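You operate a simulated robot arm through the tools that you are given. There is no shell and no other tool. Be economical: measure what you need, move in short steps, check, and stop when the job is done.

You are at the controls of a simulated two-armed robot. One attempt, no reset.

Task
Shut the roller gate, run the board up to it, then load the yellow saucer and the green plate.
Fine: both come from the lower roller shelf and stand on the board; the other two stay.

It is judged by the outcome, as a careful person would: the job done as asked, and still so three seconds after it is handed in. It fails if anything else is knocked over, pushed out of place, dropped, spilled or broken.

Robot
Two 7-joint arms with two-finger parallel grippers on one trunk, on a base that drives. Base frame: it is fixed to the floor where the robot stands at the start and does not move with it; the origin is under the middle of the robot, x ahead of it, y to its left, z up. Units: cm, rad, N and s.
The left shoulder is at the start at [6, 14.3, 92.6], the right one opposite. With the tool pointing down near the work surface each hand reaches from about 24 to 46 cm from the robot's upright axis, wherever it stands, measured 20 degrees to its own side. Places, roughly: green roller start button [30, 40, 60]; roller control box [40, 40, 60]; roller gate flap [90, 30, 90]; top of the roller board [10, 120, 80]. Payload 1.57 kg a hand.
The tool frame of a hand sits at the grasp point between the pads (the TCP): z along the fingers, y along the line on which they close. The tips reach 3 cm beyond it. Largest opening 11 cm; finger width 2.4, thickness 1.2; the body of the gripper, 4.8 by 11.2 cm, starts 7.8 cm behind the TCP.
Orientation is that of the tool frame in the base frame, as a unit quaternion [w, x, y, z]. With the fingers straight down and closing along the base's y, the tool's x points along the base's -x, its y along +y and its z along -z.

Tools
- The arms move only by the tool servo_tool. It takes "left_increments", "right_increments" or both (then of equal length, played together; a hand with none holds still); each is a list of rows, each a list of 7 numbers: the shift along the tool's x, y, z in mm, then the turn, a rotation vector about the tool's x, y, z in rad, then the opening, from 0 (shut) to 1 (fully open). In form: [[dx, dy, dz, wx, wy, wz, hand], ...]. A call has 1 to 10 rows; each row shifts and turns the commanded pose from where the row before left it, along the tool's axes as they then stand. A row lasts 0.2 s, in which the tool goes at most 5 cm and 0.15 rad; a call with a longer step from one row to the next is refused whole, and so is a gripper value outside its range. A pose out of reach is approached as far as the arm can. The call stops where the force on the tool passes 40 N (or 10 N more than at its start, if that is more) or the arm is blocked; 0.2 s more then pass. Each finger travels about 4.5 cm/s and halts on what it meets, pressing with about 26 N; the grip force reading is that of the motor and also rises with nothing between the fingers. The clock runs only during rows and for 0.2 s after the last one: add rows that do not move to give the fingers time. The reply holds the time, the measured pose of the TCP, the force on the tool along the base axes, the opening and the grip force, in the units named above and with some noise, with the torque about the TCP (base axes, N m) and any sound that the robot's microphone picked up.
- Cameras (640 x 400 px; columns grow to the right, rows downward): "scene" is now at [2.95, 4.94, 153.27]; the picture's right is [0.65, -0.76, 0.00], its down [-0.59, -0.50, -0.63] and it looks along [0.48, 0.40, -0.78] (base axes); focal length 260 px, centre (320, 200). "left" rides on the left gripper at [7, -1.6, -14.1] in its tool frame; the picture's right is [0.23, 0.97, 0.00], its down [-0.86, 0.20, -0.48] and it looks along [-0.47, 0.11, 0.88] (tool axes); focal length 222 px, centre (320, 200). "right" rides on the right gripper at [7, 1.6, -14.1] in its tool frame; the picture's right is [-0.23, 0.97, 0.00], its down [-0.86, -0.20, -0.48] and it looks along [-0.47, -0.11, 0.88] (tool axes); focal length 222 px, centre (320, 200). There is no depth. A picture from a camera that has moved, and an enlarged one, comes with that camera's place and axes in the base frame and with its lens.
- get_image(camera): a new picture of that camera. It takes no simulated time.
- raise_lower(by): slides the trunk up (or, below 0, down) by that many cm; the arms and the scene camera ride with it, the base frame stays. It gives what a move gives, with no picture.
- roll_base(legs): drives the robot by 1 to 6 legs, each [ahead, left, turn to the left] in cm, cm and rad, along the robot's own axes; the way and the turn of a leg run together, so that a leg with both is an arc; at most 150 cm and 3.142 rad a leg. The arms and the cameras ride along, it lands a little off, and it stops where it bumps. It gives what a move gives.
- head_to(pan, tilt): turns the head with the scene camera to pan (to the left, within 1.501 rad either way) and tilt (down, from -0.506 to 1.204), counted from straight ahead of the robot. It gives what a move gives.
- zoom(camera, box): a new picture of the part [left, top, right, bottom] of that camera's present view, enlarged. It takes no simulated time.
- finish_job(): hands the job in; it is judged then, once.

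Work in short steps. Places have to be worked out from the pictures, the camera data and where the tool is seen: move nearer, look again, correct. Check each grasp and each placing, and mend what went wrong. You have 120 turns and 92 pictures in all, those below and enlarged ones among them. Open the grippers and draw the arms clear of the work before you hand the job in, unless the task says otherwise; then end with one line.

The tools are called after ">>>" as name(argument=value, ...) on one line, values as JSON. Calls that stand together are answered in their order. servo_tool: Moves the arms, as the interface text tells. Its arguments: {"type":"object","properties":{"left_increments":{"type":"array","items":{"type":"array","items":{"type":"number"}}},"right_increments":{"type":"array","items":{"type":"array","items":{"type":"number"}}}},"required":[]} The other tools are called the same way: raise_lower (by) slides the trunk up or down; roll_base (legs) drives the base; head_to (pan, tilt) turns the head that bears the scene camera; get_image (camera) takes a picture; zoom (camera, box) takes an enlarged picture of a part of a camera's view; finish_job () hands the job in.

At the start:

```text
clock: 0.0
left_eef_pos: [31.59, 33.66, 111.94]
left_ee_rot: [0.0, 0.001, 1.0, 0.0]
left_force: [-0.3, -0.5, -0.9]
left_ft_torque: [0.02, -0.01, -0.01]
left_opening: 11.01
left_finger_force: 0.1
right_eef_pos: [39.01, 1.45, 109.64]
right_ee_rot: [-0.001, 0.0, 1.0, 0.0]
right_force: [0.4, -1.0, -0.2]
right_ft_torque: [0.01, 0.02, 0.02]
right_opening: 11.0
right_finger_force: 0.1
trunk travel left (down, up): [-52.5, 6.5]
robot x, y, heading: [-0.02, -0.19, 0.001]
head pan, tilt: [0.703, 0.895]
```

scene: 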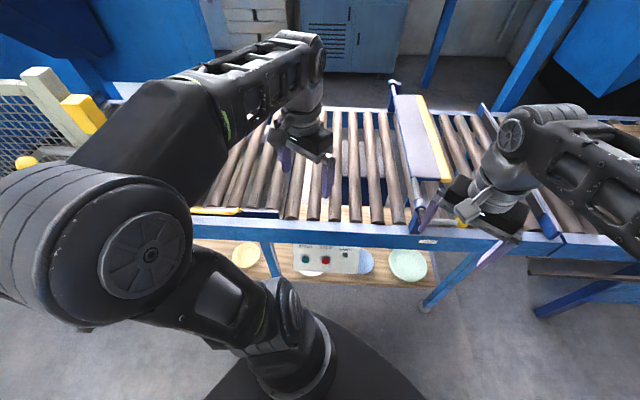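
right: 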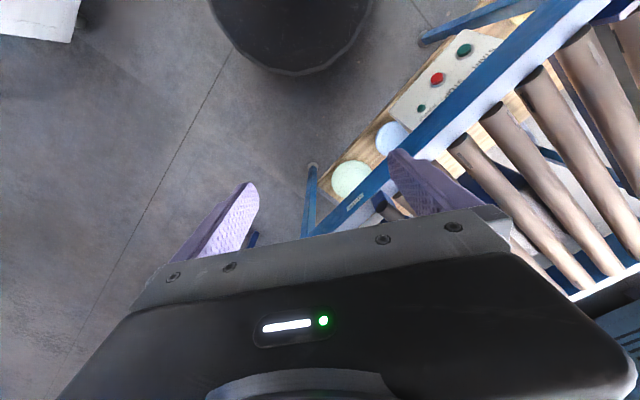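
left: 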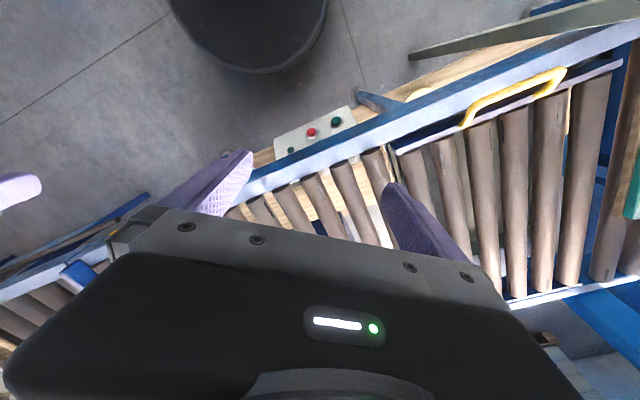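

The conveyor runs diagonally ahead, with the gate on the right and the board presumably far left. I'll take a scene view to the left and one ahead.

>>> head_to(pan=1.4, tilt=0.6)

>>> get_image(camera="scene")

>>> head_to(pan=0.3, tilt=0.6)

>>> get_image(camera="scene")

```text
clock: 1.1
left_eef_pos: [31.54, 33.63, 111.98]
left_ee_rot: [0.0, 0.0, 1.0, -0.001]
left_force: [-0.5, 0.4, -0.1]
left_ft_torque: [-0.03, -0.01, 0.01]
left_opening: 10.99
left_finger_force: 0.1
right_eef_pos: [39.04, 1.5, 109.73]
right_ee_rot: [0.0, 0.0, 1.0, 0.0]
right_force: [0.3, -1.0, -0.7]
right_ft_torque: [0.04, 0.0, 0.01]
right_opening: 10.99
right_finger_force: 0.2
trunk travel left (down, up): [-52.5, 6.5]
robot x, y, heading: [0.13, 0.05, 0.004]
head pan, tilt: [1.4, 0.6]
```

```text
88 pictures are left
camera scene: at [-1.32, 8.74, 155.71], right [0.99, -0.17, 0.0], down [-0.1, -0.56, -0.82], along [0.14, 0.81, -0.57], focal length 260 px, centre (320, 200)
```

scene: 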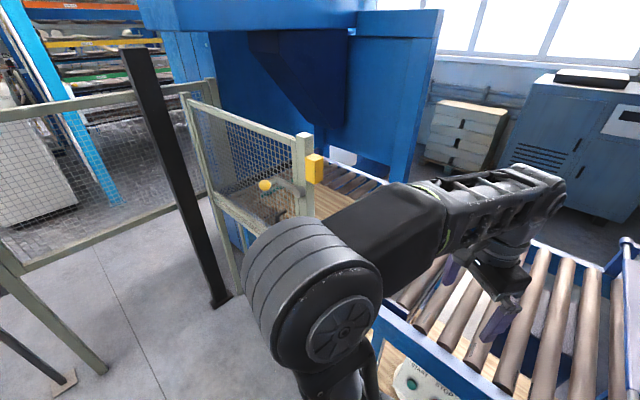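

```text
clock: 2.4
left_eef_pos: [31.64, 33.6, 111.97]
left_ee_rot: [0.0, 0.0, 1.0, 0.001]
left_force: [0.7, -0.8, 0.0]
left_ft_torque: [0.03, 0.0, 0.01]
left_opening: 11.01
left_finger_force: 0.1
right_eef_pos: [38.92, 1.53, 109.74]
right_ee_rot: [-0.001, 0.001, 1.0, 0.0]
right_force: [-0.2, 0.9, 0.2]
right_ft_torque: [-0.03, 0.02, 0.01]
right_opening: 11.0
right_finger_force: 0.0
trunk travel left (down, up): [-52.5, 6.5]
robot x, y, heading: [0.09, -0.09, -0.004]
head pan, tilt: [0.3, 0.6]
```

```text
87 pictures are left
camera scene: at [5.61, 2.66, 155.71], right [0.3, -0.95, 0.0], down [-0.54, -0.17, -0.83], along [0.79, 0.24, -0.56], focal length 260 px, centre (320, 200)
```

scene: 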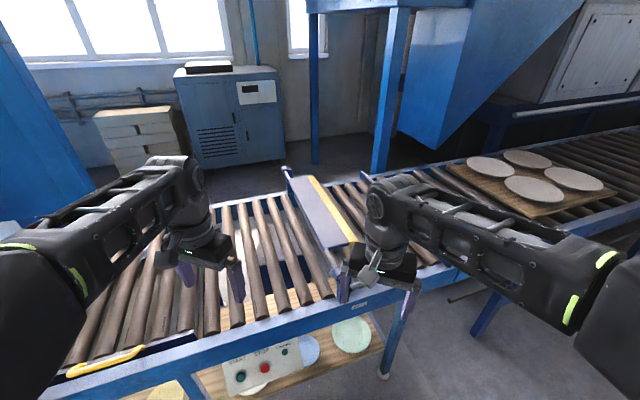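

I need a closer look at the gate, the control panel and the lower shelf.

>>> zoom(camera="scene", box=[260, 150, 420, 310])

>>> zoom(camera="scene", box=[60, 290, 400, 400])

```text
2.50 times, centred on (340, 230) of scene
camera zoom: at [5.61, 2.66, 155.71], right [0.3, -0.95, 0.0], down [-0.54, -0.17, -0.83], along [0.79, 0.24, -0.56], focal length 651 px, centre (270, 125)
```

zoom: 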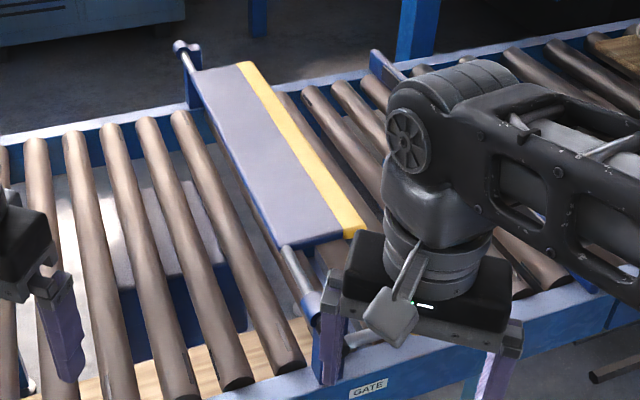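

```text
1.88 times, centred on (230, 345) of scene
camera zoom: at [5.61, 2.66, 155.71], right [0.3, -0.95, 0.0], down [-0.54, -0.17, -0.83], along [0.79, 0.24, -0.56], focal length 490 px, centre (489, -73)
```

zoom: 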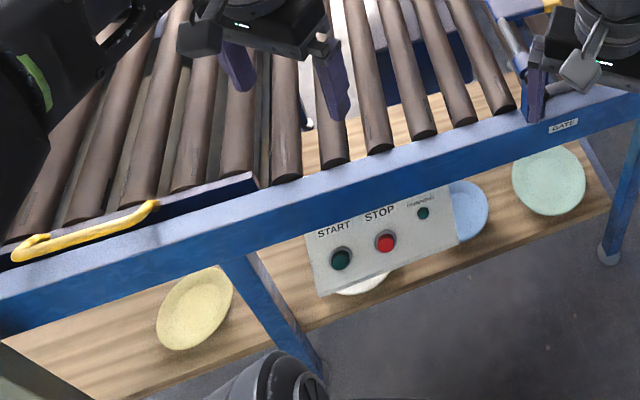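

Gate flap hinges on a rod across the rollers, free yellow edge downstream and up. I'll turn the robot to face the conveyor squarely (about 0.72 rad left) and look again.

>>> roll_base(legs=[[0, 0, 0.72]])

>>> head_to(pan=0.0, tilt=0.9)

>>> get_image(camera="scene")

>>> get_image(camera="right")

>>> get_image(camera="left")

```text
clock: 4.7
left_eef_pos: [2.01, 46.09, 111.93]
left_ee_rot: [0.0, -0.348, 0.938, 0.0]
left_force: [0.0, -0.2, 0.4]
left_ft_torque: [0.01, 0.03, -0.01]
left_opening: 10.99
left_finger_force: 0.0
right_eef_pos: [28.51, 26.56, 109.75]
right_ee_rot: [-0.001, -0.348, 0.937, 0.0]
right_force: [-0.7, 0.0, 0.4]
right_ft_torque: [-0.02, -0.03, -0.02]
right_opening: 11.0
right_finger_force: 0.0
trunk travel left (down, up): [-52.5, 6.5]
robot x, y, heading: [0.07, -0.14, 0.71]
head pan, tilt: [0.3, 0.6]
```

```text
clock: 5.5
left_eef_pos: [2.04, 45.99, 111.86]
left_ee_rot: [0.0, -0.347, 0.938, 0.001]
left_force: [0.7, 0.1, 0.8]
left_ft_torque: [-0.01, -0.01, 0.0]
left_opening: 11.02
left_finger_force: 0.1
right_eef_pos: [28.58, 26.67, 109.65]
right_ee_rot: [-0.001, -0.348, 0.937, -0.001]
right_force: [-0.6, 0.8, 0.1]
right_ft_torque: [0.01, 0.0, -0.01]
right_opening: 11.01
right_finger_force: 0.1
trunk travel left (down, up): [-52.5, 6.5]
robot x, y, heading: [-0.02, 0.34, 0.711]
head pan, tilt: [0.0, 0.901]
```

```text
84 pictures are left
camera scene: at [3.61, 3.01, 153.24], right [0.65, -0.76, 0.0], down [-0.59, -0.51, -0.62], along [0.47, 0.41, -0.78], focal length 260 px, centre (320, 200)
```

scene: 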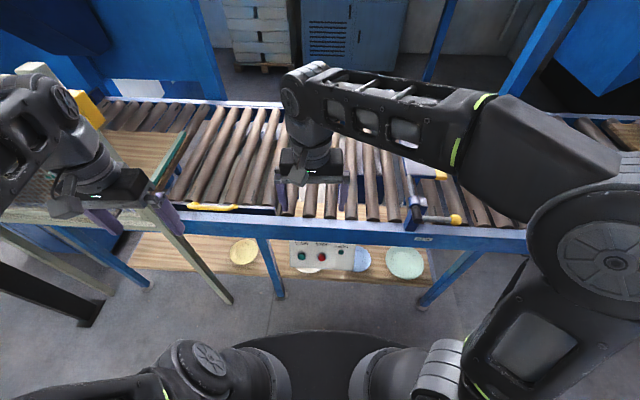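

```text
83 pictures are left
camera right: at [22.13, 23.18, 123.89], right [-0.46, 0.89, 0.0], down [0.78, 0.41, 0.48], along [0.42, 0.22, -0.88], focal length 222 px, centre (320, 200)
```

right: 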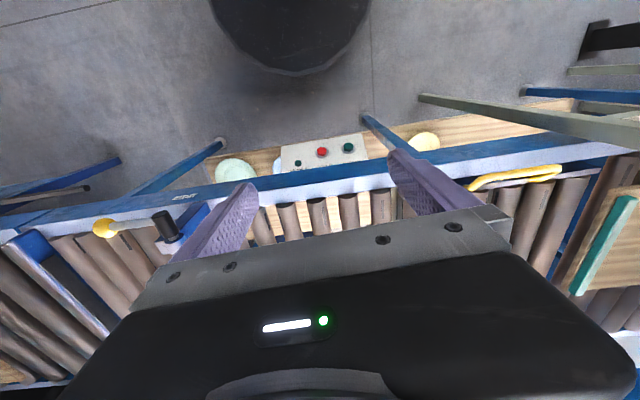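

```text
82 pictures are left
camera left: at [-2.18, 40.33, 126.05], right [-0.81, 0.59, 0.0], down [0.52, 0.71, 0.48], along [0.28, 0.39, -0.88], focal length 222 px, centre (320, 200)
```

left: 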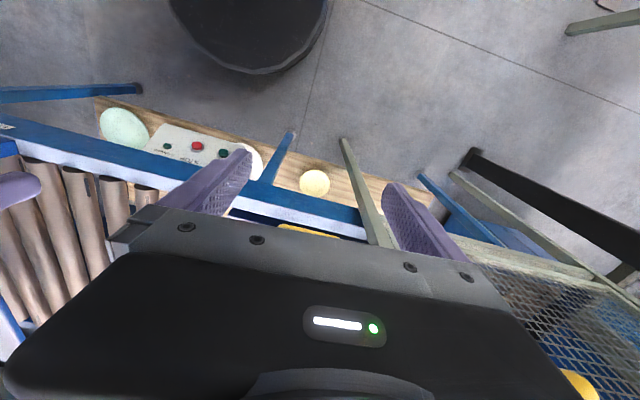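

There is a lever with a yellow knob at the gate's near end. Zooming in on it and on the board/yellow-handle area.

>>> zoom(camera="right", box=[0, 120, 260, 282])

>>> zoom(camera="scene", box=[340, 120, 540, 245])

>>> zoom(camera="scene", box=[80, 80, 300, 220])

```text
2.46 times, centred on (130, 201) of right
camera zoom: at [22.13, 23.18, 123.89], right [-0.46, 0.89, 0.0], down [0.78, 0.41, 0.48], along [0.42, 0.22, -0.88], focal length 547 px, centre (788, 198)
```

zoom: 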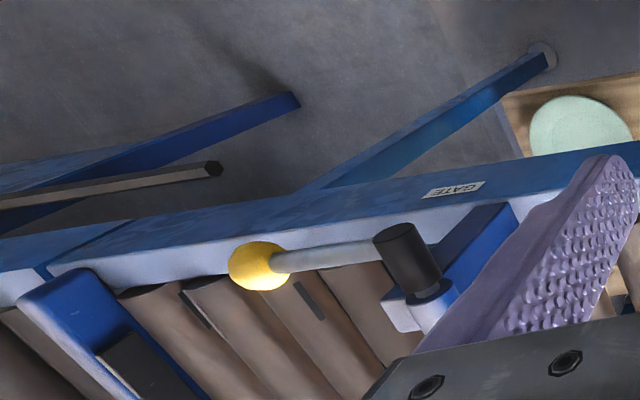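

```text
3.20 times, centred on (440, 182) of scene
camera zoom: at [3.61, 3.01, 153.24], right [0.65, -0.76, 0.0], down [-0.59, -0.51, -0.62], along [0.47, 0.41, -0.78], focal length 833 px, centre (-64, 256)
```

zoom: 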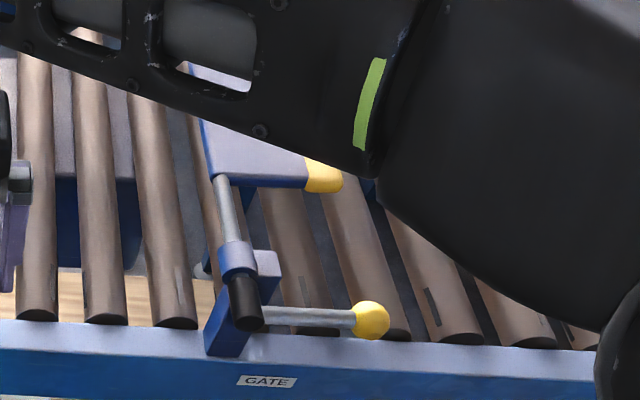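

```text
2.86 times, centred on (190, 150) of scene
camera zoom: at [3.61, 3.01, 153.24], right [0.65, -0.76, 0.0], down [-0.59, -0.51, -0.62], along [0.47, 0.41, -0.78], focal length 744 px, centre (691, 343)
```

zoom: 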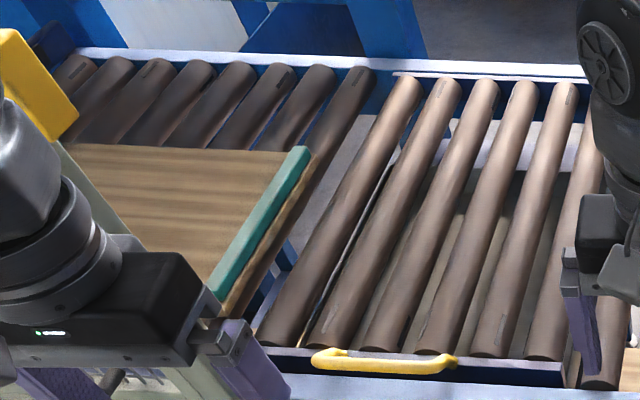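

Triangulating: lever pivot ≈ (53,10,93.6), knob ≈ (58,1,93.6), just outside the rail face; pressing the knob down should swing the flap shut. I'll shift the robot right and a bit closer, then look again.

>>> roll_base(legs=[[6, -22, 0]])

>>> head_to(pan=-0.2, tilt=0.9)

>>> get_image(camera="scene")

>>> get_image(camera="right")

```text
clock: 7.2
left_eef_pos: [21.59, 33.43, 111.95]
left_ee_rot: [0.0, -0.343, 0.939, 0.0]
left_force: [-0.5, -0.2, -0.2]
left_ft_torque: [0.01, 0.02, -0.03]
left_opening: 11.0
left_finger_force: 0.0
right_eef_pos: [47.85, 13.64, 109.68]
right_ee_rot: [0.0, -0.343, 0.939, -0.001]
right_force: [-0.3, 0.1, 0.7]
right_ft_torque: [0.06, 0.03, -0.02]
right_opening: 10.99
right_finger_force: 0.0
trunk travel left (down, up): [-52.5, 6.5]
robot x, y, heading: [19.15, -12.7, 0.701]
head pan, tilt: [0.0, 0.901]
```

```text
clock: 7.9
left_eef_pos: [21.47, 33.49, 112.01]
left_ee_rot: [0.0, -0.344, 0.939, 0.0]
left_force: [-0.3, 0.1, 0.9]
left_ft_torque: [-0.02, 0.03, 0.01]
left_opening: 11.0
left_finger_force: 0.0
right_eef_pos: [47.78, 13.56, 109.81]
right_ee_rot: [0.0, -0.343, 0.939, 0.0]
right_force: [0.6, 0.8, 0.5]
right_ft_torque: [-0.01, -0.01, 0.02]
right_opening: 11.0
right_finger_force: 0.0
trunk travel left (down, up): [-52.5, 6.5]
robot x, y, heading: [18.76, -12.59, 0.703]
head pan, tilt: [-0.201, 0.901]
```

```text
78 pictures are left
camera scene: at [23.47, -10.87, 153.23], right [0.48, -0.88, 0.0], down [-0.69, -0.38, -0.62], along [0.54, 0.3, -0.78], focal length 260 px, centre (320, 200)
```

scene: 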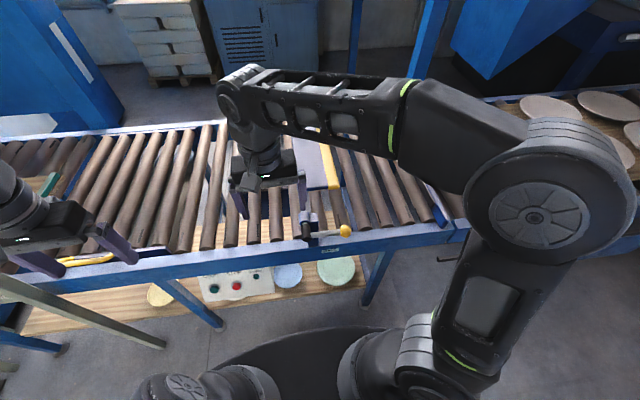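

```text
77 pictures are left
camera right: at [41.33, 10.37, 123.88], right [-0.46, 0.89, 0.0], down [0.78, 0.4, 0.48], along [0.43, 0.22, -0.88], focal length 222 px, centre (320, 200)
```

right: 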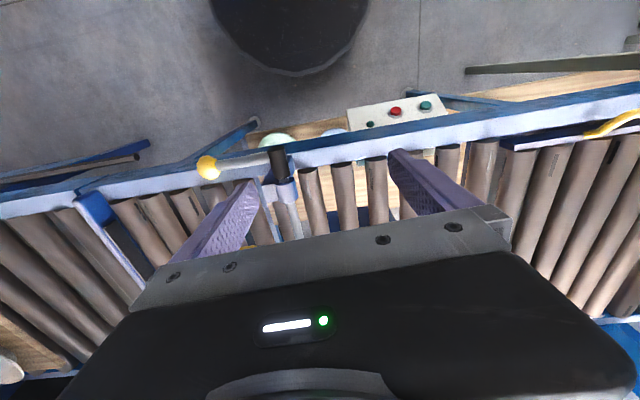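

Knob re-triangulated at ≈(59.2, 0.9, 92.9). I close the right gripper and move it above the knob, staying high.

>>> servo_tool(right_increments=[[0, -30, 0, 0, 0, 0, 0.5], [0, -30, 0, 0, 0, 0, 0], [0, -30, 0, 0, 0, 0, 0], [0, -30, 0, 0, 0, 0, 0], [-4, -38, 0, 0, 0, 0, 0], [0, 0, 20, 0, 0, 0, 0], [0, 0, 20, 0, 0, 0, 0], [0, 0, 0, 0, 0, 0, 0]])

>>> get_image(camera="right")

>>> get_image(camera="scene")

```text
clock: 9.7
left_eef_pos: [21.41, 33.41, 111.84]
left_ee_rot: [0.0, -0.343, 0.939, 0.0]
left_force: [0.1, 0.2, 0.0]
left_ft_torque: [0.03, -0.01, -0.01]
left_opening: 11.02
left_finger_force: 0.1
right_eef_pos: [58.55, 1.87, 105.55]
right_ee_rot: [0.0, -0.344, 0.939, 0.0]
right_force: [0.0, -0.5, -0.4]
right_ft_torque: [0.02, 0.02, -0.02]
right_opening: 0.0
right_finger_force: 21.3
trunk travel left (down, up): [-52.5, 6.5]
robot x, y, heading: [18.84, -12.56, 0.698]
head pan, tilt: [-0.201, 0.901]
```

```text
76 pictures are left
camera right: at [52.09, -1.37, 119.68], right [-0.46, 0.89, 0.0], down [0.78, 0.4, 0.48], along [0.43, 0.22, -0.88], focal length 222 px, centre (320, 200)
```

right: 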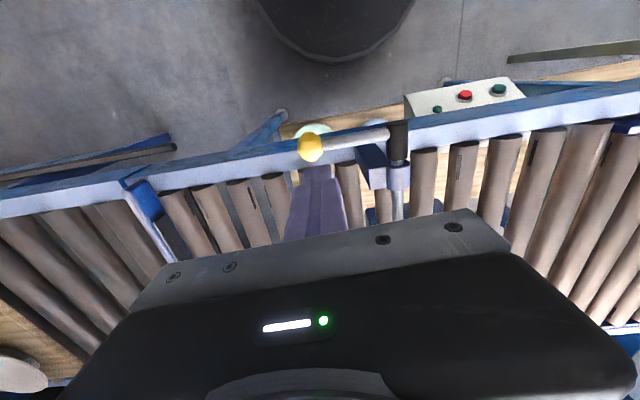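

```text
75 pictures are left
camera scene: at [23.45, -10.88, 153.23], right [0.48, -0.88, 0.0], down [-0.69, -0.38, -0.62], along [0.54, 0.3, -0.78], focal length 260 px, centre (320, 200)
```

scene: 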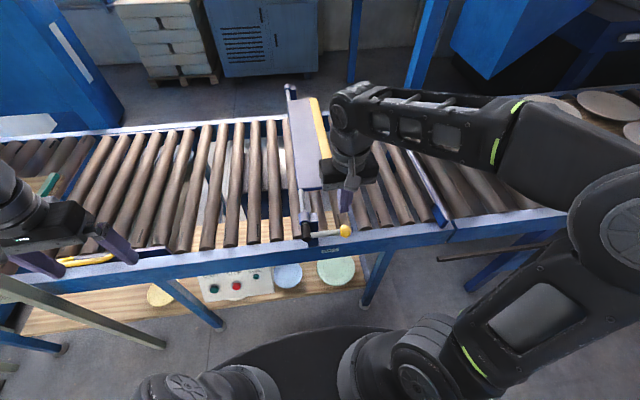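

Tip is right above the lever. I tilt the hand so its body leans downstream (clear of the pivot) and bring the tip just above the lever near the knob.

>>> servo_tool(right_increments=[[0, 0, 0, -0.15, 0, 0, 0], [0, 0, 0, -0.15, 0, 0, 0], [0, 0, 0, -0.15, 0, 0, 0], [0, 0, 0, -0.15, 0, 0, 0], [0, -22, 15, 0, 0, 0, 0], [0, -22, 15, 0, 0, 0, 0], [0, 0, 0, 0, 0, 0, 0]])

>>> zoom(camera="scene", box=[260, 80, 420, 280])

```text
clock: 11.3
left_eef_pos: [21.48, 33.53, 111.92]
left_ee_rot: [0.0, -0.344, 0.939, -0.001]
left_force: [0.1, 0.8, -0.6]
left_ft_torque: [-0.01, -0.01, -0.05]
left_opening: 11.0
left_finger_force: 0.2
right_eef_pos: [59.51, 0.23, 100.63]
right_ee_rot: [-0.102, -0.329, 0.897, 0.278]
right_force: [-0.5, 0.2, 0.4]
right_ft_torque: [-0.03, 0.01, 0.01]
right_opening: 0.01
right_finger_force: 21.0
trunk travel left (down, up): [-52.5, 6.5]
robot x, y, heading: [19.11, -12.65, 0.702]
head pan, tilt: [-0.201, 0.901]
```

```text
2.00 times, centred on (340, 180) of scene
camera zoom: at [23.45, -10.89, 153.23], right [0.48, -0.88, 0.0], down [-0.69, -0.38, -0.62], along [0.54, 0.3, -0.78], focal length 521 px, centre (280, 240)
```

zoom: 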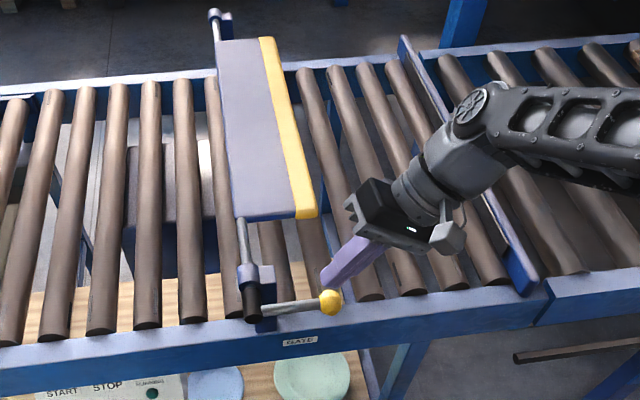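

Tip is just above the knob end of the lever. I now push along the lever's arc to about 60°.

>>> servo_tool(right_increments=[[0, -9.5, 22.6, 0, 0, 0, 0], [0, -10, 23.4, 0, 0, 0, 0], [0, -7.8, 23.8, 0, 0, 0, 0], [0, -2.5, 25, 0, 0, 0, 0], [0, 5.3, 24.2, 0, 0, 0, 0]])

>>> zoom(camera="scene", box=[260, 80, 420, 280])

```text
clock: 12.5
left_eef_pos: [21.38, 33.57, 112.0]
left_ee_rot: [0.001, -0.343, 0.939, 0.001]
left_force: [0.2, -0.3, 0.2]
left_ft_torque: [-0.02, -0.01, -0.02]
left_opening: 11.01
left_finger_force: 0.0
right_eef_pos: [56.51, 4.02, 89.41]
right_ee_rot: [-0.102, -0.329, 0.897, 0.278]
right_force: [-0.6, 0.2, -0.1]
right_ft_torque: [-0.03, 0.01, -0.02]
right_opening: 0.01
right_finger_force: 21.0
trunk travel left (down, up): [-52.5, 6.5]
robot x, y, heading: [19.08, -12.58, 0.701]
head pan, tilt: [-0.201, 0.901]
```

```text
2.00 times, centred on (340, 180) of scene
camera zoom: at [23.45, -10.81, 153.23], right [0.48, -0.88, 0.0], down [-0.69, -0.38, -0.62], along [0.54, 0.3, -0.78], focal length 521 px, centre (280, 240)
```

zoom: 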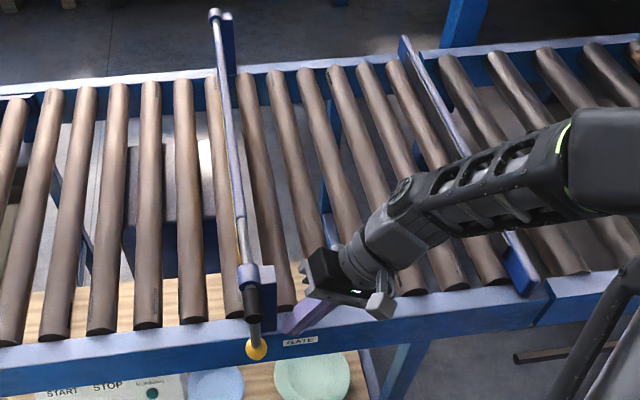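

The flap swung fully down and hangs across the rollers. I retract the right hand backward and up, and re-check the gate.

>>> servo_tool(right_increments=[[0, -10, -30, 0, 0, 0, 0], [0, -10, -40, 0, 0, 0, 0], [0, 0, -40, 0, 0, 0, 0], [0, 0, -40, 0.15, 0, 0, 0], [0, 0, 0, 0.15, 0, 0, 0], [0, 0, 0, 0.15, 0, 0, 0], [0, 0, 0, 0.15, 0, 0, 0.5], [0, 0, 0, 0, 0, 0, 0.5]])

>>> get_image(camera="right")

```text
clock: 14.3
left_eef_pos: [21.48, 33.45, 111.8]
left_ee_rot: [-0.001, -0.344, 0.939, 0.0]
left_force: [-0.2, 0.1, -0.4]
left_ft_torque: [0.03, 0.0, 0.01]
left_opening: 11.0
left_finger_force: 0.1
right_eef_pos: [62.99, -3.92, 100.67]
right_ee_rot: [0.001, -0.344, 0.939, -0.001]
right_force: [-0.2, -0.1, -0.4]
right_ft_torque: [0.01, 0.01, 0.02]
right_opening: 4.97
right_finger_force: 0.0
trunk travel left (down, up): [-52.5, 6.5]
robot x, y, heading: [19.05, -12.81, 0.697]
head pan, tilt: [-0.201, 0.901]
```

```text
72 pictures are left
camera right: at [56.6, -7.33, 114.81], right [-0.46, 0.89, 0.0], down [0.78, 0.4, 0.48], along [0.43, 0.22, -0.88], focal length 222 px, centre (320, 200)
```

right: 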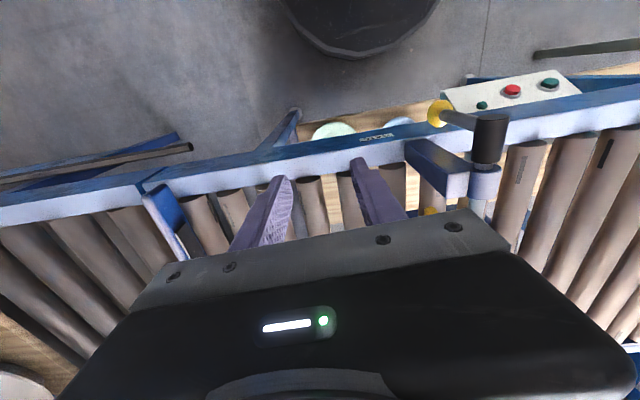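

Gate is shut with the lever hanging. I lift/retract the right hand, then drive left and slightly ahead so the left hand faces the START button (≈(33.6,39,60.6)).

>>> servo_tool(right_increments=[[0, 0, -40, 0, 0, 0, 0.5], [0, 0, -40, 0, 0, 0, 0.5], [40, 0, 0, 0, 0, 0, 0.5], [40, 0, 0, 0, 0, 0, 0.5], [40, 0, 0, 0, 0, 0, 0.5]])

>>> roll_base(legs=[[3, 16, 0.01]])

>>> servo_tool(left_increments=[[40, 0, 0, 0, 0, 0, 0.5], [40, -40, 0, 0, -0.15, 0, 0], [40, -40, 0, 0, -0.15, 0, 0], [0, -40, 0, 0, -0.15, 0, 0], [0, -40, 0, 0, -0.15, 0, 0], [0, -30, 0, 0, -0.15, 0, 0], [0, 0, 0, 0, 0, 0, 0]])

>>> head_to(pan=0.3, tilt=0.95)

>>> get_image(camera="scene")

>>> get_image(camera="left")

```text
clock: 15.5
left_eef_pos: [21.3, 33.36, 111.75]
left_ee_rot: [0.0, -0.344, 0.939, 0.0]
left_force: [-0.3, 0.0, -0.1]
left_ft_torque: [0.0, 0.0, 0.01]
left_opening: 10.99
left_finger_force: 0.0
right_eef_pos: [53.92, -11.85, 108.88]
right_ee_rot: [0.0, -0.343, 0.939, -0.001]
right_force: [0.3, 0.3, -0.3]
right_ft_torque: [-0.01, -0.02, 0.03]
right_opening: 5.54
right_finger_force: 0.0
trunk travel left (down, up): [-52.5, 6.5]
robot x, y, heading: [18.93, -12.53, 0.701]
head pan, tilt: [-0.201, 0.901]
```

```text
clock: 17.0
left_eef_pos: [12.78, 47.69, 111.74]
left_ee_rot: [0.0, -0.349, 0.937, -0.001]
left_force: [0.9, -0.1, -0.1]
left_ft_torque: [0.0, -0.03, 0.0]
left_opening: 11.0
left_finger_force: 0.1
right_eef_pos: [45.75, 2.77, 108.95]
right_ee_rot: [0.001, -0.349, 0.937, -0.001]
right_force: [0.0, -0.2, 0.5]
right_ft_torque: [-0.01, -0.02, 0.02]
right_opening: 5.5
right_finger_force: 0.0
trunk travel left (down, up): [-52.5, 6.5]
robot x, y, heading: [10.7, 1.27, 0.713]
head pan, tilt: [-0.201, 0.901]
```

```text
refused: row 2 steps farther than a row can; nothing moved
```

```text
clock: 17.9
left_eef_pos: [12.95, 47.58, 111.95]
left_ee_rot: [0.0, -0.349, 0.937, 0.0]
left_force: [-0.3, -0.1, -0.2]
left_ft_torque: [0.03, -0.02, 0.02]
left_opening: 10.98
left_finger_force: 0.0
right_eef_pos: [45.88, 2.68, 108.92]
right_ee_rot: [0.001, -0.348, 0.937, 0.0]
right_force: [-0.8, 0.3, 0.0]
right_ft_torque: [0.03, 0.0, 0.05]
right_opening: 5.49
right_finger_force: 0.0
trunk travel left (down, up): [-52.5, 6.5]
robot x, y, heading: [10.86, 1.67, 0.714]
head pan, tilt: [0.3, 0.949]
```

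```text
71 pictures are left
camera scene: at [12.59, 5.74, 152.87], right [0.85, -0.53, 0.0], down [-0.43, -0.69, -0.58], along [0.31, 0.49, -0.81], focal length 260 px, centre (320, 200)
```

scene: 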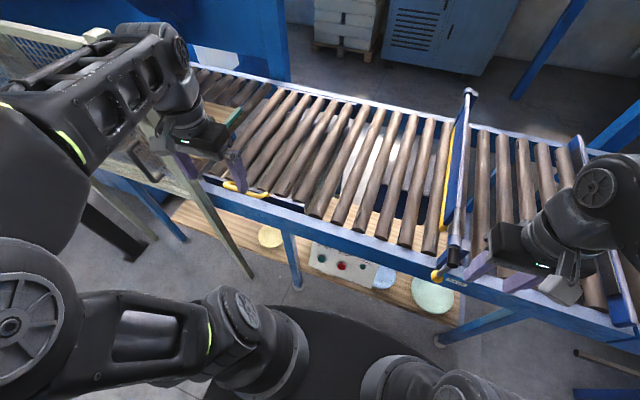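

```text
70 pictures are left
camera left: at [8.64, 41.83, 126.05], right [-0.81, 0.59, 0.0], down [0.52, 0.71, 0.48], along [0.28, 0.39, -0.88], focal length 222 px, centre (320, 200)
```

left: 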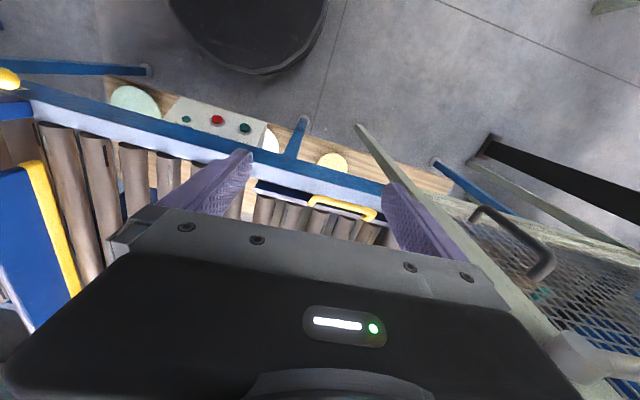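

Button refined at ≈(34,39,59). I bring the left hand inward, close it and tilt it 0.75 rad forward, still high.

>>> servo_tool(left_increments=[[20, -40, 0, 0, 0, 0, 0.5], [20, -40, 0, 0, 0, 0, 0], [20, -40, 0, 0, 0, 0, 0], [0, -40, 0, 0, 0, 0, 0], [0, -42, 0, 0, 0, 0, 0], [0, 0, 0, 0, -0.15, 0, 0], [0, 0, 0, 0, -0.15, 0, 0], [0, 0, 0, 0, -0.15, 0, 0], [0, 0, 0, 0, -0.15, 0, 0], [0, 0, 0, 0, -0.15, 0, 0]])

>>> get_image(camera="left")

```text
clock: 20.1
left_eef_pos: [23.9, 30.12, 113.67]
left_ee_rot: [0.344, -0.323, 0.872, 0.128]
left_force: [0.4, 0.4, 0.9]
left_ft_torque: [0.0, -0.03, 0.01]
left_opening: 0.0
left_finger_force: 21.4
left hand out of reach, approached as far as the arm can: row 1, 2, 3, 9, 10
right_eef_pos: [45.84, 2.7, 108.92]
right_ee_rot: [0.0, -0.348, 0.937, 0.0]
right_force: [-0.3, -0.4, 0.1]
right_ft_torque: [0.02, -0.01, -0.02]
right_opening: 5.49
right_finger_force: 0.1
trunk travel left (down, up): [-52.5, 6.5]
robot x, y, heading: [11.42, 1.89, 0.711]
head pan, tilt: [0.3, 0.949]
```

```text
69 pictures are left
camera left: at [13.81, 19.16, 119.33], right [-0.76, 0.63, -0.15], down [0.1, 0.35, 0.93], along [0.64, 0.7, -0.32], focal length 222 px, centre (320, 200)
```

left: 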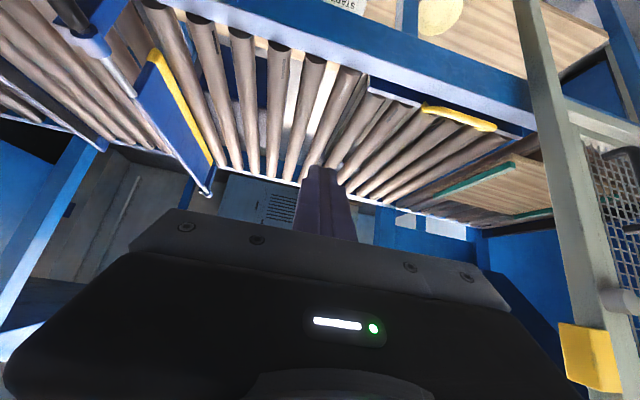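

The hand is tilted and clear of the rail. I lower it by about 36 cm in front of the conveyor.

>>> servo_tool(left_increments=[[27, 0, 29, 0, 0, 0, 0], [27, 0, 29, 0, 0, 0, 0], [27, 0, 29, 0, 0, 0, 0], [27, 0, 29, 0, 0, 0, 0], [27, 0, 29, 0, 0, 0, 0], [27, 0, 29, 0, 0, 0, 0], [27, 0, 29, 0, 0, 0, 0], [27, 0, 29, 0, 0, 0, 0], [27, 0, 29, 0, 0, 0, 0], [0, 0, 0, 0, 0, 0, 0]])

>>> get_image(camera="left")

```text
clock: 22.3
left_eef_pos: [39.03, 28.04, 97.77]
left_ee_rot: [0.344, -0.322, 0.874, 0.124]
left_force: [0.4, 0.2, 0.2]
left_ft_torque: [0.02, 0.01, -0.01]
left_opening: 0.0
left_finger_force: 21.8
left hand out of reach, approached as far as the arm can: row 1, 2, 3, 4, 5, 6, 7, 8, 9
right_eef_pos: [45.82, 2.67, 108.88]
right_ee_rot: [0.001, -0.348, 0.937, 0.0]
right_force: [0.4, -0.6, -0.2]
right_ft_torque: [-0.01, 0.0, -0.01]
right_opening: 5.52
right_finger_force: 0.0
trunk travel left (down, up): [-52.5, 6.5]
robot x, y, heading: [11.05, 1.49, 0.709]
head pan, tilt: [0.3, 0.949]
```

```text
68 pictures are left
camera left: at [28.88, 17.3, 103.47], right [-0.76, 0.63, -0.16], down [0.1, 0.35, 0.93], along [0.65, 0.69, -0.33], focal length 222 px, centre (320, 200)
```

left: 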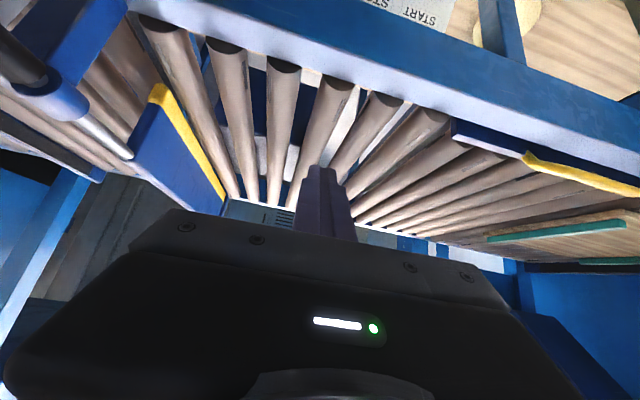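

Too close to the body for that pose. I back the base up 14 cm, lower the trunk 20 cm, and check where the hand ends up.

>>> roll_base(legs=[[-14, 0, 0]])

>>> raise_lower(by=-20)

```text
clock: 23.6
left_eef_pos: [28.26, 18.8, 97.79]
left_ee_rot: [0.344, -0.322, 0.873, 0.124]
left_force: [-0.7, 0.1, 0.0]
left_ft_torque: [0.02, 0.01, -0.03]
left_opening: 0.03
left_finger_force: 20.5
right_eef_pos: [35.0, -6.57, 108.87]
right_ee_rot: [0.001, -0.349, 0.937, 0.0]
right_force: [-0.4, -0.5, 0.5]
right_ft_torque: [0.02, -0.02, -0.01]
right_opening: 5.5
right_finger_force: 0.1
trunk travel left (down, up): [-52.5, 6.5]
robot x, y, heading: [0.24, -8.07, 0.715]
head pan, tilt: [0.3, 0.949]
```

```text
clock: 25.8
left_eef_pos: [28.32, 18.79, 77.79]
left_ee_rot: [0.343, -0.322, 0.874, 0.123]
left_force: [-0.7, -0.2, -0.6]
left_ft_torque: [0.02, 0.0, -0.03]
left_opening: 0.0
left_finger_force: 21.3
right_eef_pos: [35.18, -6.43, 88.82]
right_ee_rot: [0.001, -0.349, 0.937, 0.0]
right_force: [-0.4, 0.7, 0.0]
right_ft_torque: [-0.01, 0.01, 0.05]
right_opening: 5.49
right_finger_force: 0.0
trunk travel left (down, up): [-32.5, 26.5]
robot x, y, heading: [-0.06, -7.62, 0.715]
head pan, tilt: [0.3, 0.949]
```

Hand is now clear in front of the rail. I shift it upstream 11.6 cm and toward the panel, then look.

>>> servo_tool(left_increments=[[0, 40, 10, 0, 0, 0, 0], [0, 40, 20, 0, 0, 0, 0], [0, 36, 30, 0, 0, 0, 0], [0, 0, 40, 0, 0, 0, 0], [0, 0, 0, 0, 0, 0, 0]])

>>> get_image(camera="left")

>>> get_image(camera="scene")

```text
clock: 27.0
left_eef_pos: [29.57, 32.38, 71.66]
left_ee_rot: [0.343, -0.322, 0.873, 0.125]
left_force: [-0.5, 0.0, 0.6]
left_ft_torque: [0.02, 0.03, 0.06]
left_opening: 0.0
left_finger_force: 21.2
left hand out of reach, approached as far as the arm can: row 1, 2
right_eef_pos: [35.22, -6.49, 88.8]
right_ee_rot: [0.0, -0.35, 0.937, -0.001]
right_force: [0.4, -0.5, 0.9]
right_ft_torque: [-0.03, 0.04, -0.02]
right_opening: 5.51
right_finger_force: 0.0
trunk travel left (down, up): [-32.5, 26.5]
robot x, y, heading: [0.08, -7.86, 0.714]
head pan, tilt: [0.3, 0.949]
```

```text
67 pictures are left
camera left: at [19.36, 21.62, 77.34], right [-0.76, 0.63, -0.16], down [0.1, 0.35, 0.93], along [0.64, 0.69, -0.33], focal length 222 px, centre (320, 200)
```

left: 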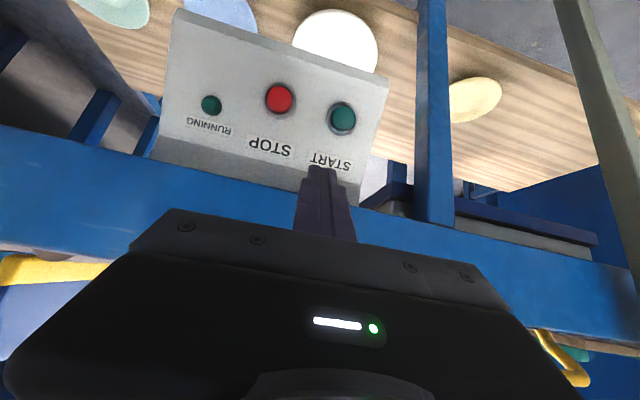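

```text
66 pictures are left
camera scene: at [1.91, -3.49, 132.87], right [0.85, -0.53, 0.0], down [-0.43, -0.69, -0.58], along [0.31, 0.49, -0.81], focal length 260 px, centre (320, 200)
```

scene: 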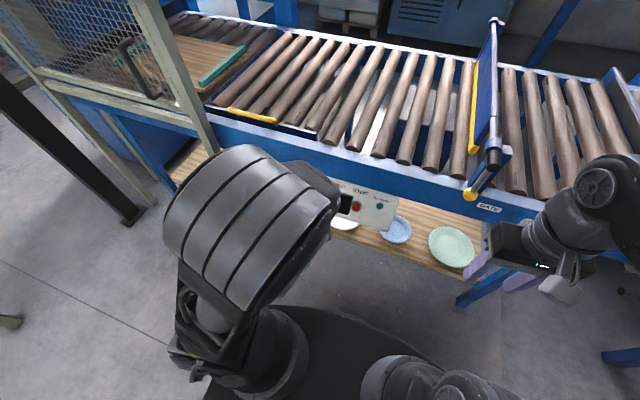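

Great view of the panel: START is just ahead of and below the tip. I go to ~3 cm short of the button.

>>> servo_tool(left_increments=[[18, 11, 30, 0, 0, 0, 0], [18, 11, 30, 0, 0, 0, 0], [0, 0, 30, 0, 0, 0, 0], [0, 0, 0, 0, 0, 0, 0]])

>>> get_image(camera="left")

```text
clock: 28.0
left_eef_pos: [30.59, 36.45, 62.63]
left_ee_rot: [0.343, -0.323, 0.873, 0.125]
left_force: [-0.8, 0.1, 0.4]
left_ft_torque: [0.01, 0.01, 0.0]
left_opening: 0.0
left_finger_force: 21.2
right_eef_pos: [35.22, -6.34, 88.86]
right_ee_rot: [0.0, -0.349, 0.937, -0.001]
right_force: [0.0, -0.2, 0.8]
right_ft_torque: [0.0, 0.03, 0.0]
right_opening: 5.5
right_finger_force: 0.1
trunk travel left (down, up): [-32.5, 26.5]
robot x, y, heading: [0.35, -7.75, 0.712]
head pan, tilt: [0.3, 0.949]
```

```text
65 pictures are left
camera left: at [20.51, 25.67, 68.21], right [-0.76, 0.63, -0.16], down [0.1, 0.35, 0.93], along [0.64, 0.69, -0.33], focal length 222 px, centre (320, 200)
```

left: 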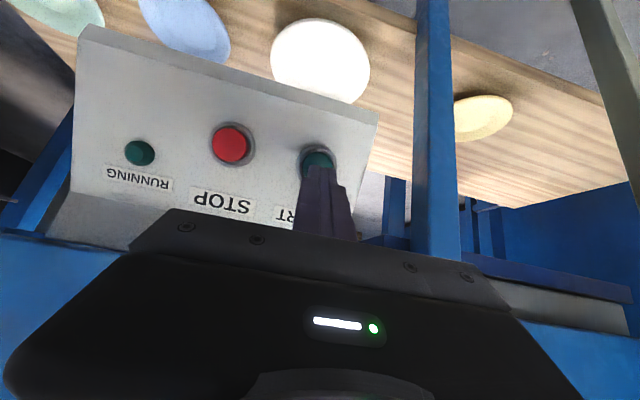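

Tip is aligned with START, ~3 cm to go. I press along the finger axis in small steps.

>>> servo_tool(left_increments=[[0, 0, 12, 0, 0, 0, 0], [0, 0, 12, 0, 0, 0, 0], [0, 0, 6, 0, 0, 0, 0], [0, 0, 4, 0, 0, 0, 0], [0, 0, 4, 0, 0, 0, 0]])

```text
clock: 28.9
left_eef_pos: [32.02, 37.57, 60.74]
left_ee_rot: [0.346, -0.324, 0.872, 0.125]
left_force: [-18.8, -15.2, 28.9]
left_ft_torque: [0.32, -0.46, -0.13]
left_opening: 0.01
left_finger_force: 21.1
right_eef_pos: [35.05, -6.64, 88.94]
right_ee_rot: [0.002, -0.35, 0.937, 0.001]
right_force: [-0.1, 0.1, -0.5]
right_ft_torque: [-0.01, -0.01, -0.02]
right_opening: 5.45
right_finger_force: 0.0
trunk travel left (down, up): [-32.5, 26.5]
robot x, y, heading: [0.09, -7.95, 0.712]
head pan, tilt: [0.3, 0.949]
heard: click
stopped in row 4 (left hand): the force on the tool passed its limit (the readings are from after the stop); the commanded pose is now the measured one
```

Click heard. I back off and check whether the board is moving.

>>> servo_tool(left_increments=[[0, 0, -20, 0, 0, 0, 0], [0, 0, -30, 0, 0, 0, 0], [0, 0, 0, 0, 0, 0, 0], [0, 0, 0, 0, 0, 0, 0]])

>>> get_image(camera="scene")

>>> get_image(camera="left")

```text
clock: 29.9
left_eef_pos: [29.52, 35.62, 64.04]
left_ee_rot: [0.343, -0.323, 0.873, 0.125]
left_force: [0.1, 0.7, -1.1]
left_ft_torque: [0.03, 0.04, 0.03]
left_opening: 0.01
left_finger_force: 21.0
right_eef_pos: [35.21, -6.47, 88.9]
right_ee_rot: [-0.001, -0.35, 0.937, 0.0]
right_force: [-0.4, 0.6, 0.3]
right_ft_torque: [-0.01, 0.01, 0.02]
right_opening: 5.5
right_finger_force: 0.0
trunk travel left (down, up): [-32.5, 26.5]
robot x, y, heading: [0.01, -7.75, 0.715]
head pan, tilt: [0.3, 0.949]
```

```text
64 pictures are left
camera scene: at [1.86, -3.51, 132.87], right [0.85, -0.53, 0.0], down [-0.43, -0.69, -0.58], along [0.31, 0.49, -0.81], focal length 260 px, centre (320, 200)
```

scene: 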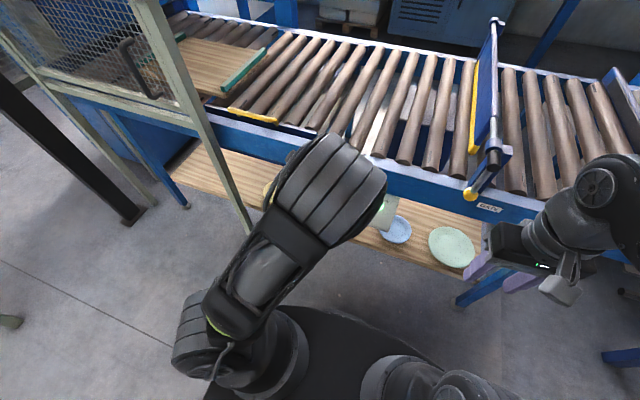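

```text
63 pictures are left
camera left: at [19.32, 24.86, 69.72], right [-0.76, 0.63, -0.16], down [0.1, 0.35, 0.93], along [0.64, 0.69, -0.33], focal length 222 px, centre (320, 200)
```

left: 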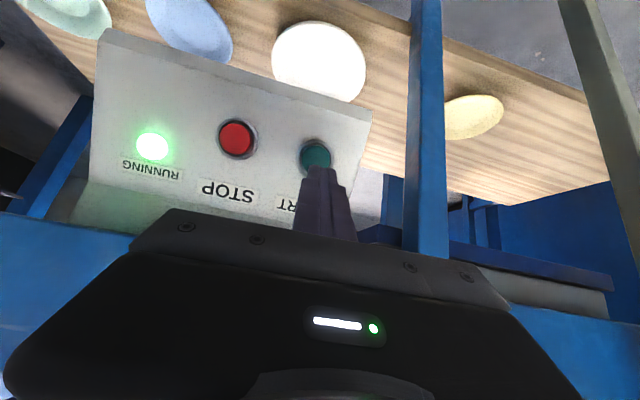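

RUNNING lamp is lit and the board has started moving. I wait 2 s and watch.

>>> servo_tool(left_increments=[[0, 0, 0, 0, 0, 0, 0], [0, 0, 0, 0, 0, 0, 0], [0, 0, 0, 0, 0, 0, 0], [0, 0, 0, 0, 0, 0, 0], [0, 0, 0, 0, 0, 0, 0], [0, 0, 0, 0, 0, 0, 0], [0, 0, 0, 0, 0, 0, 0], [0, 0, 0, 0, 0, 0, 0]])

>>> get_image(camera="scene")

```text
clock: 31.7
left_eef_pos: [29.52, 35.68, 64.14]
left_ee_rot: [0.344, -0.323, 0.873, 0.125]
left_force: [0.4, 0.6, 0.1]
left_ft_torque: [0.03, 0.01, -0.02]
left_opening: 0.02
left_finger_force: 21.5
right_eef_pos: [35.2, -6.52, 88.89]
right_ee_rot: [0.0, -0.35, 0.937, 0.0]
right_force: [0.4, 0.4, 0.3]
right_ft_torque: [-0.04, -0.01, -0.01]
right_opening: 5.54
right_finger_force: 0.0
trunk travel left (down, up): [-32.5, 26.5]
robot x, y, heading: [-0.0, -7.87, 0.71]
head pan, tilt: [0.3, 0.949]
```

```text
62 pictures are left
camera scene: at [1.85, -3.52, 132.87], right [0.85, -0.53, 0.0], down [-0.43, -0.69, -0.58], along [0.31, 0.49, -0.81], focal length 260 px, centre (320, 200)
```

scene: 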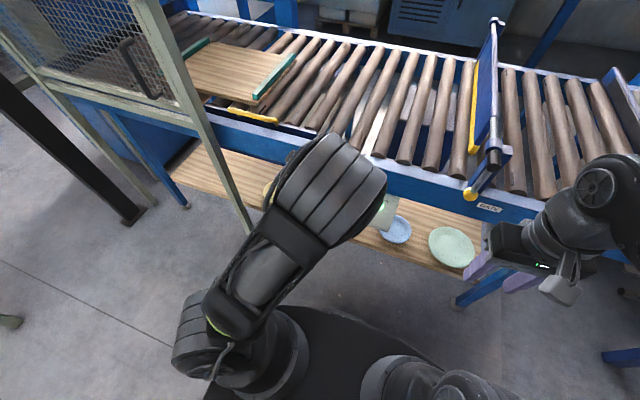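

The board is advancing smoothly (~11 s to go). Meanwhile I move the hand in front of STOP (8 cm downstream) and keep waiting.

>>> servo_tool(left_increments=[[0, 0, -10, 0, 0, 0, 0], [0, -40, 0, 0, 0, 0, 0], [0, -40, 0, 0, 0, 0, 0], [0, 0, 0, 0, 0, 0, 0], [0, 0, 0, 0, 0, 0, 0], [0, 0, 0, 0, 0, 0, 0], [0, 0, 0, 0, 0, 0, 0], [0, 0, 0, 0, 0, 0, 0], [0, 0, 0, 0, 0, 0, 0], [0, 0, 0, 0, 0, 0, 0]])

>>> servo_tool(left_increments=[[0, 0, 0, 0, 0, 0, 0], [0, 0, 0, 0, 0, 0, 0], [0, 0, 0, 0, 0, 0, 0], [0, 0, 0, 0, 0, 0, 0], [0, 0, 0, 0, 0, 0, 0], [0, 0, 0, 0, 0, 0, 0], [0, 0, 0, 0, 0, 0, 0], [0, 0, 0, 0, 0, 0, 0], [0, 0, 0, 0, 0, 0, 0], [0, 0, 0, 0, 0, 0, 0]])

>>> get_image(camera="scene")

>>> get_image(camera="left")

```text
clock: 33.9
left_eef_pos: [34.26, 28.98, 64.7]
left_ee_rot: [0.343, -0.324, 0.873, 0.126]
left_force: [0.2, 0.7, -0.4]
left_ft_torque: [0.01, -0.01, 0.0]
left_opening: 0.0
left_finger_force: 21.2
right_eef_pos: [35.21, -6.47, 88.83]
right_ee_rot: [0.0, -0.348, 0.937, 0.0]
right_force: [0.5, 0.4, 0.3]
right_ft_torque: [0.0, 0.0, -0.04]
right_opening: 5.48
right_finger_force: 0.0
trunk travel left (down, up): [-32.5, 26.5]
robot x, y, heading: [0.13, -7.66, 0.713]
head pan, tilt: [0.3, 0.949]
```

```text
clock: 36.1
left_eef_pos: [34.12, 29.11, 64.7]
left_ee_rot: [0.343, -0.324, 0.872, 0.126]
left_force: [-0.6, 0.0, 0.4]
left_ft_torque: [0.02, 0.0, 0.01]
left_opening: 0.0
left_finger_force: 21.3
right_eef_pos: [35.13, -6.51, 88.94]
right_ee_rot: [0.001, -0.35, 0.937, 0.001]
right_force: [-0.7, 0.1, 0.0]
right_ft_torque: [0.02, 0.01, -0.04]
right_opening: 5.51
right_finger_force: 0.1
trunk travel left (down, up): [-32.5, 26.5]
robot x, y, heading: [0.26, -7.44, 0.708]
head pan, tilt: [0.3, 0.949]
```

```text
61 pictures are left
camera scene: at [1.85, -3.52, 132.87], right [0.85, -0.53, 0.0], down [-0.43, -0.69, -0.58], along [0.31, 0.49, -0.81], focal length 260 px, centre (320, 200)
```

scene: 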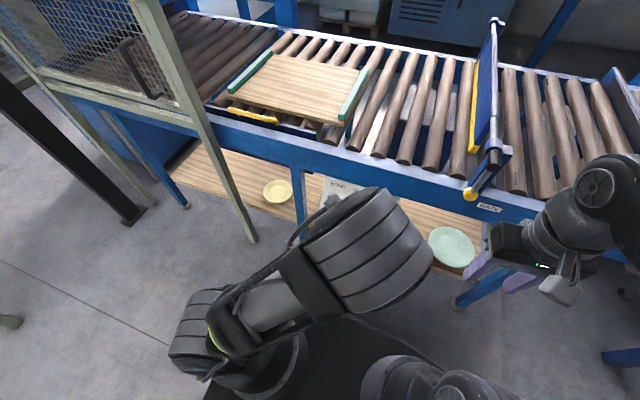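

```text
60 pictures are left
camera left: at [24.01, 18.27, 70.45], right [-0.76, 0.63, -0.16], down [0.1, 0.35, 0.93], along [0.64, 0.69, -0.33], focal length 222 px, centre (320, 200)
```

left: 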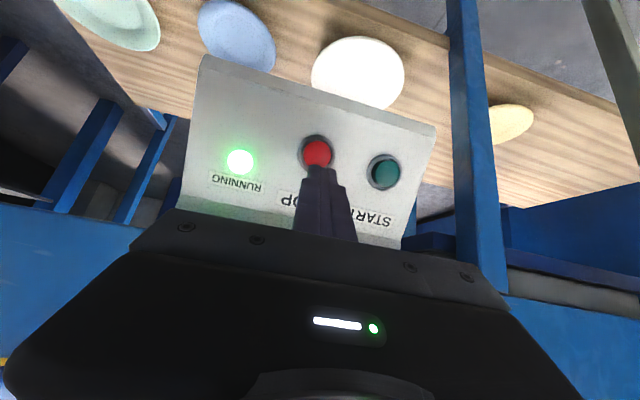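

The board crossed smoothly; about 6 s to the gate. Waiting more.

>>> servo_tool(left_increments=[[0, 0, 0, 0, 0, 0, 0], [0, 0, 0, 0, 0, 0, 0], [0, 0, 0, 0, 0, 0, 0], [0, 0, 0, 0, 0, 0, 0], [0, 0, 0, 0, 0, 0, 0], [0, 0, 0, 0, 0, 0, 0], [0, 0, 0, 0, 0, 0, 0], [0, 0, 0, 0, 0, 0, 0], [0, 0, 0, 0, 0, 0, 0], [0, 0, 0, 0, 0, 0, 0]])

>>> servo_tool(left_increments=[[0, 0, 0, 0, 0, 0, 0], [0, 0, 0, 0, 0, 0, 0], [0, 0, 0, 0, 0, 0, 0], [0, 0, 0, 0, 0, 0, 0], [0, 0, 0, 0, 0, 0, 0], [0, 0, 0, 0, 0, 0, 0], [0, 0, 0, 0, 0, 0, 0], [0, 0, 0, 0, 0, 0, 0], [0, 0, 0, 0, 0, 0, 0], [0, 0, 0, 0, 0, 0, 0]])

>>> get_image(camera="scene")

```text
clock: 38.3
left_eef_pos: [34.04, 29.02, 64.75]
left_ee_rot: [0.343, -0.324, 0.873, 0.125]
left_force: [0.8, 0.3, -0.2]
left_ft_torque: [0.01, -0.01, 0.0]
left_opening: 0.02
left_finger_force: 21.0
right_eef_pos: [35.18, -6.47, 88.88]
right_ee_rot: [0.0, -0.349, 0.937, 0.0]
right_force: [0.3, -0.2, -0.3]
right_ft_torque: [0.02, -0.01, 0.04]
right_opening: 5.5
right_finger_force: 0.0
trunk travel left (down, up): [-32.5, 26.5]
robot x, y, heading: [-0.06, -7.46, 0.71]
head pan, tilt: [0.3, 0.949]
```

```text
clock: 40.5
left_eef_pos: [34.15, 29.06, 64.81]
left_ee_rot: [0.344, -0.323, 0.873, 0.125]
left_force: [0.2, -1.3, 0.3]
left_ft_torque: [-0.01, 0.0, -0.04]
left_opening: 0.0
left_finger_force: 21.5
right_eef_pos: [35.11, -6.35, 88.82]
right_ee_rot: [0.0, -0.35, 0.937, 0.0]
right_force: [0.5, -0.1, 0.2]
right_ft_torque: [0.02, -0.03, 0.01]
right_opening: 5.48
right_finger_force: 0.0
trunk travel left (down, up): [-32.5, 26.5]
robot x, y, heading: [-0.1, -7.74, 0.711]
head pan, tilt: [0.3, 0.949]
```

```text
59 pictures are left
camera scene: at [1.85, -3.52, 132.87], right [0.85, -0.53, 0.0], down [-0.43, -0.69, -0.58], along [0.31, 0.49, -0.81], focal length 260 px, centre (320, 200)
```

scene: 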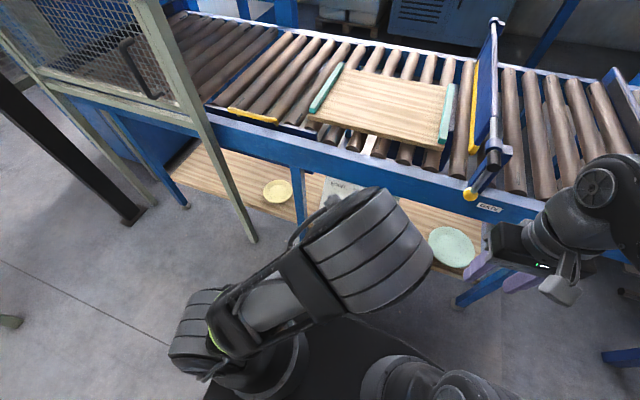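

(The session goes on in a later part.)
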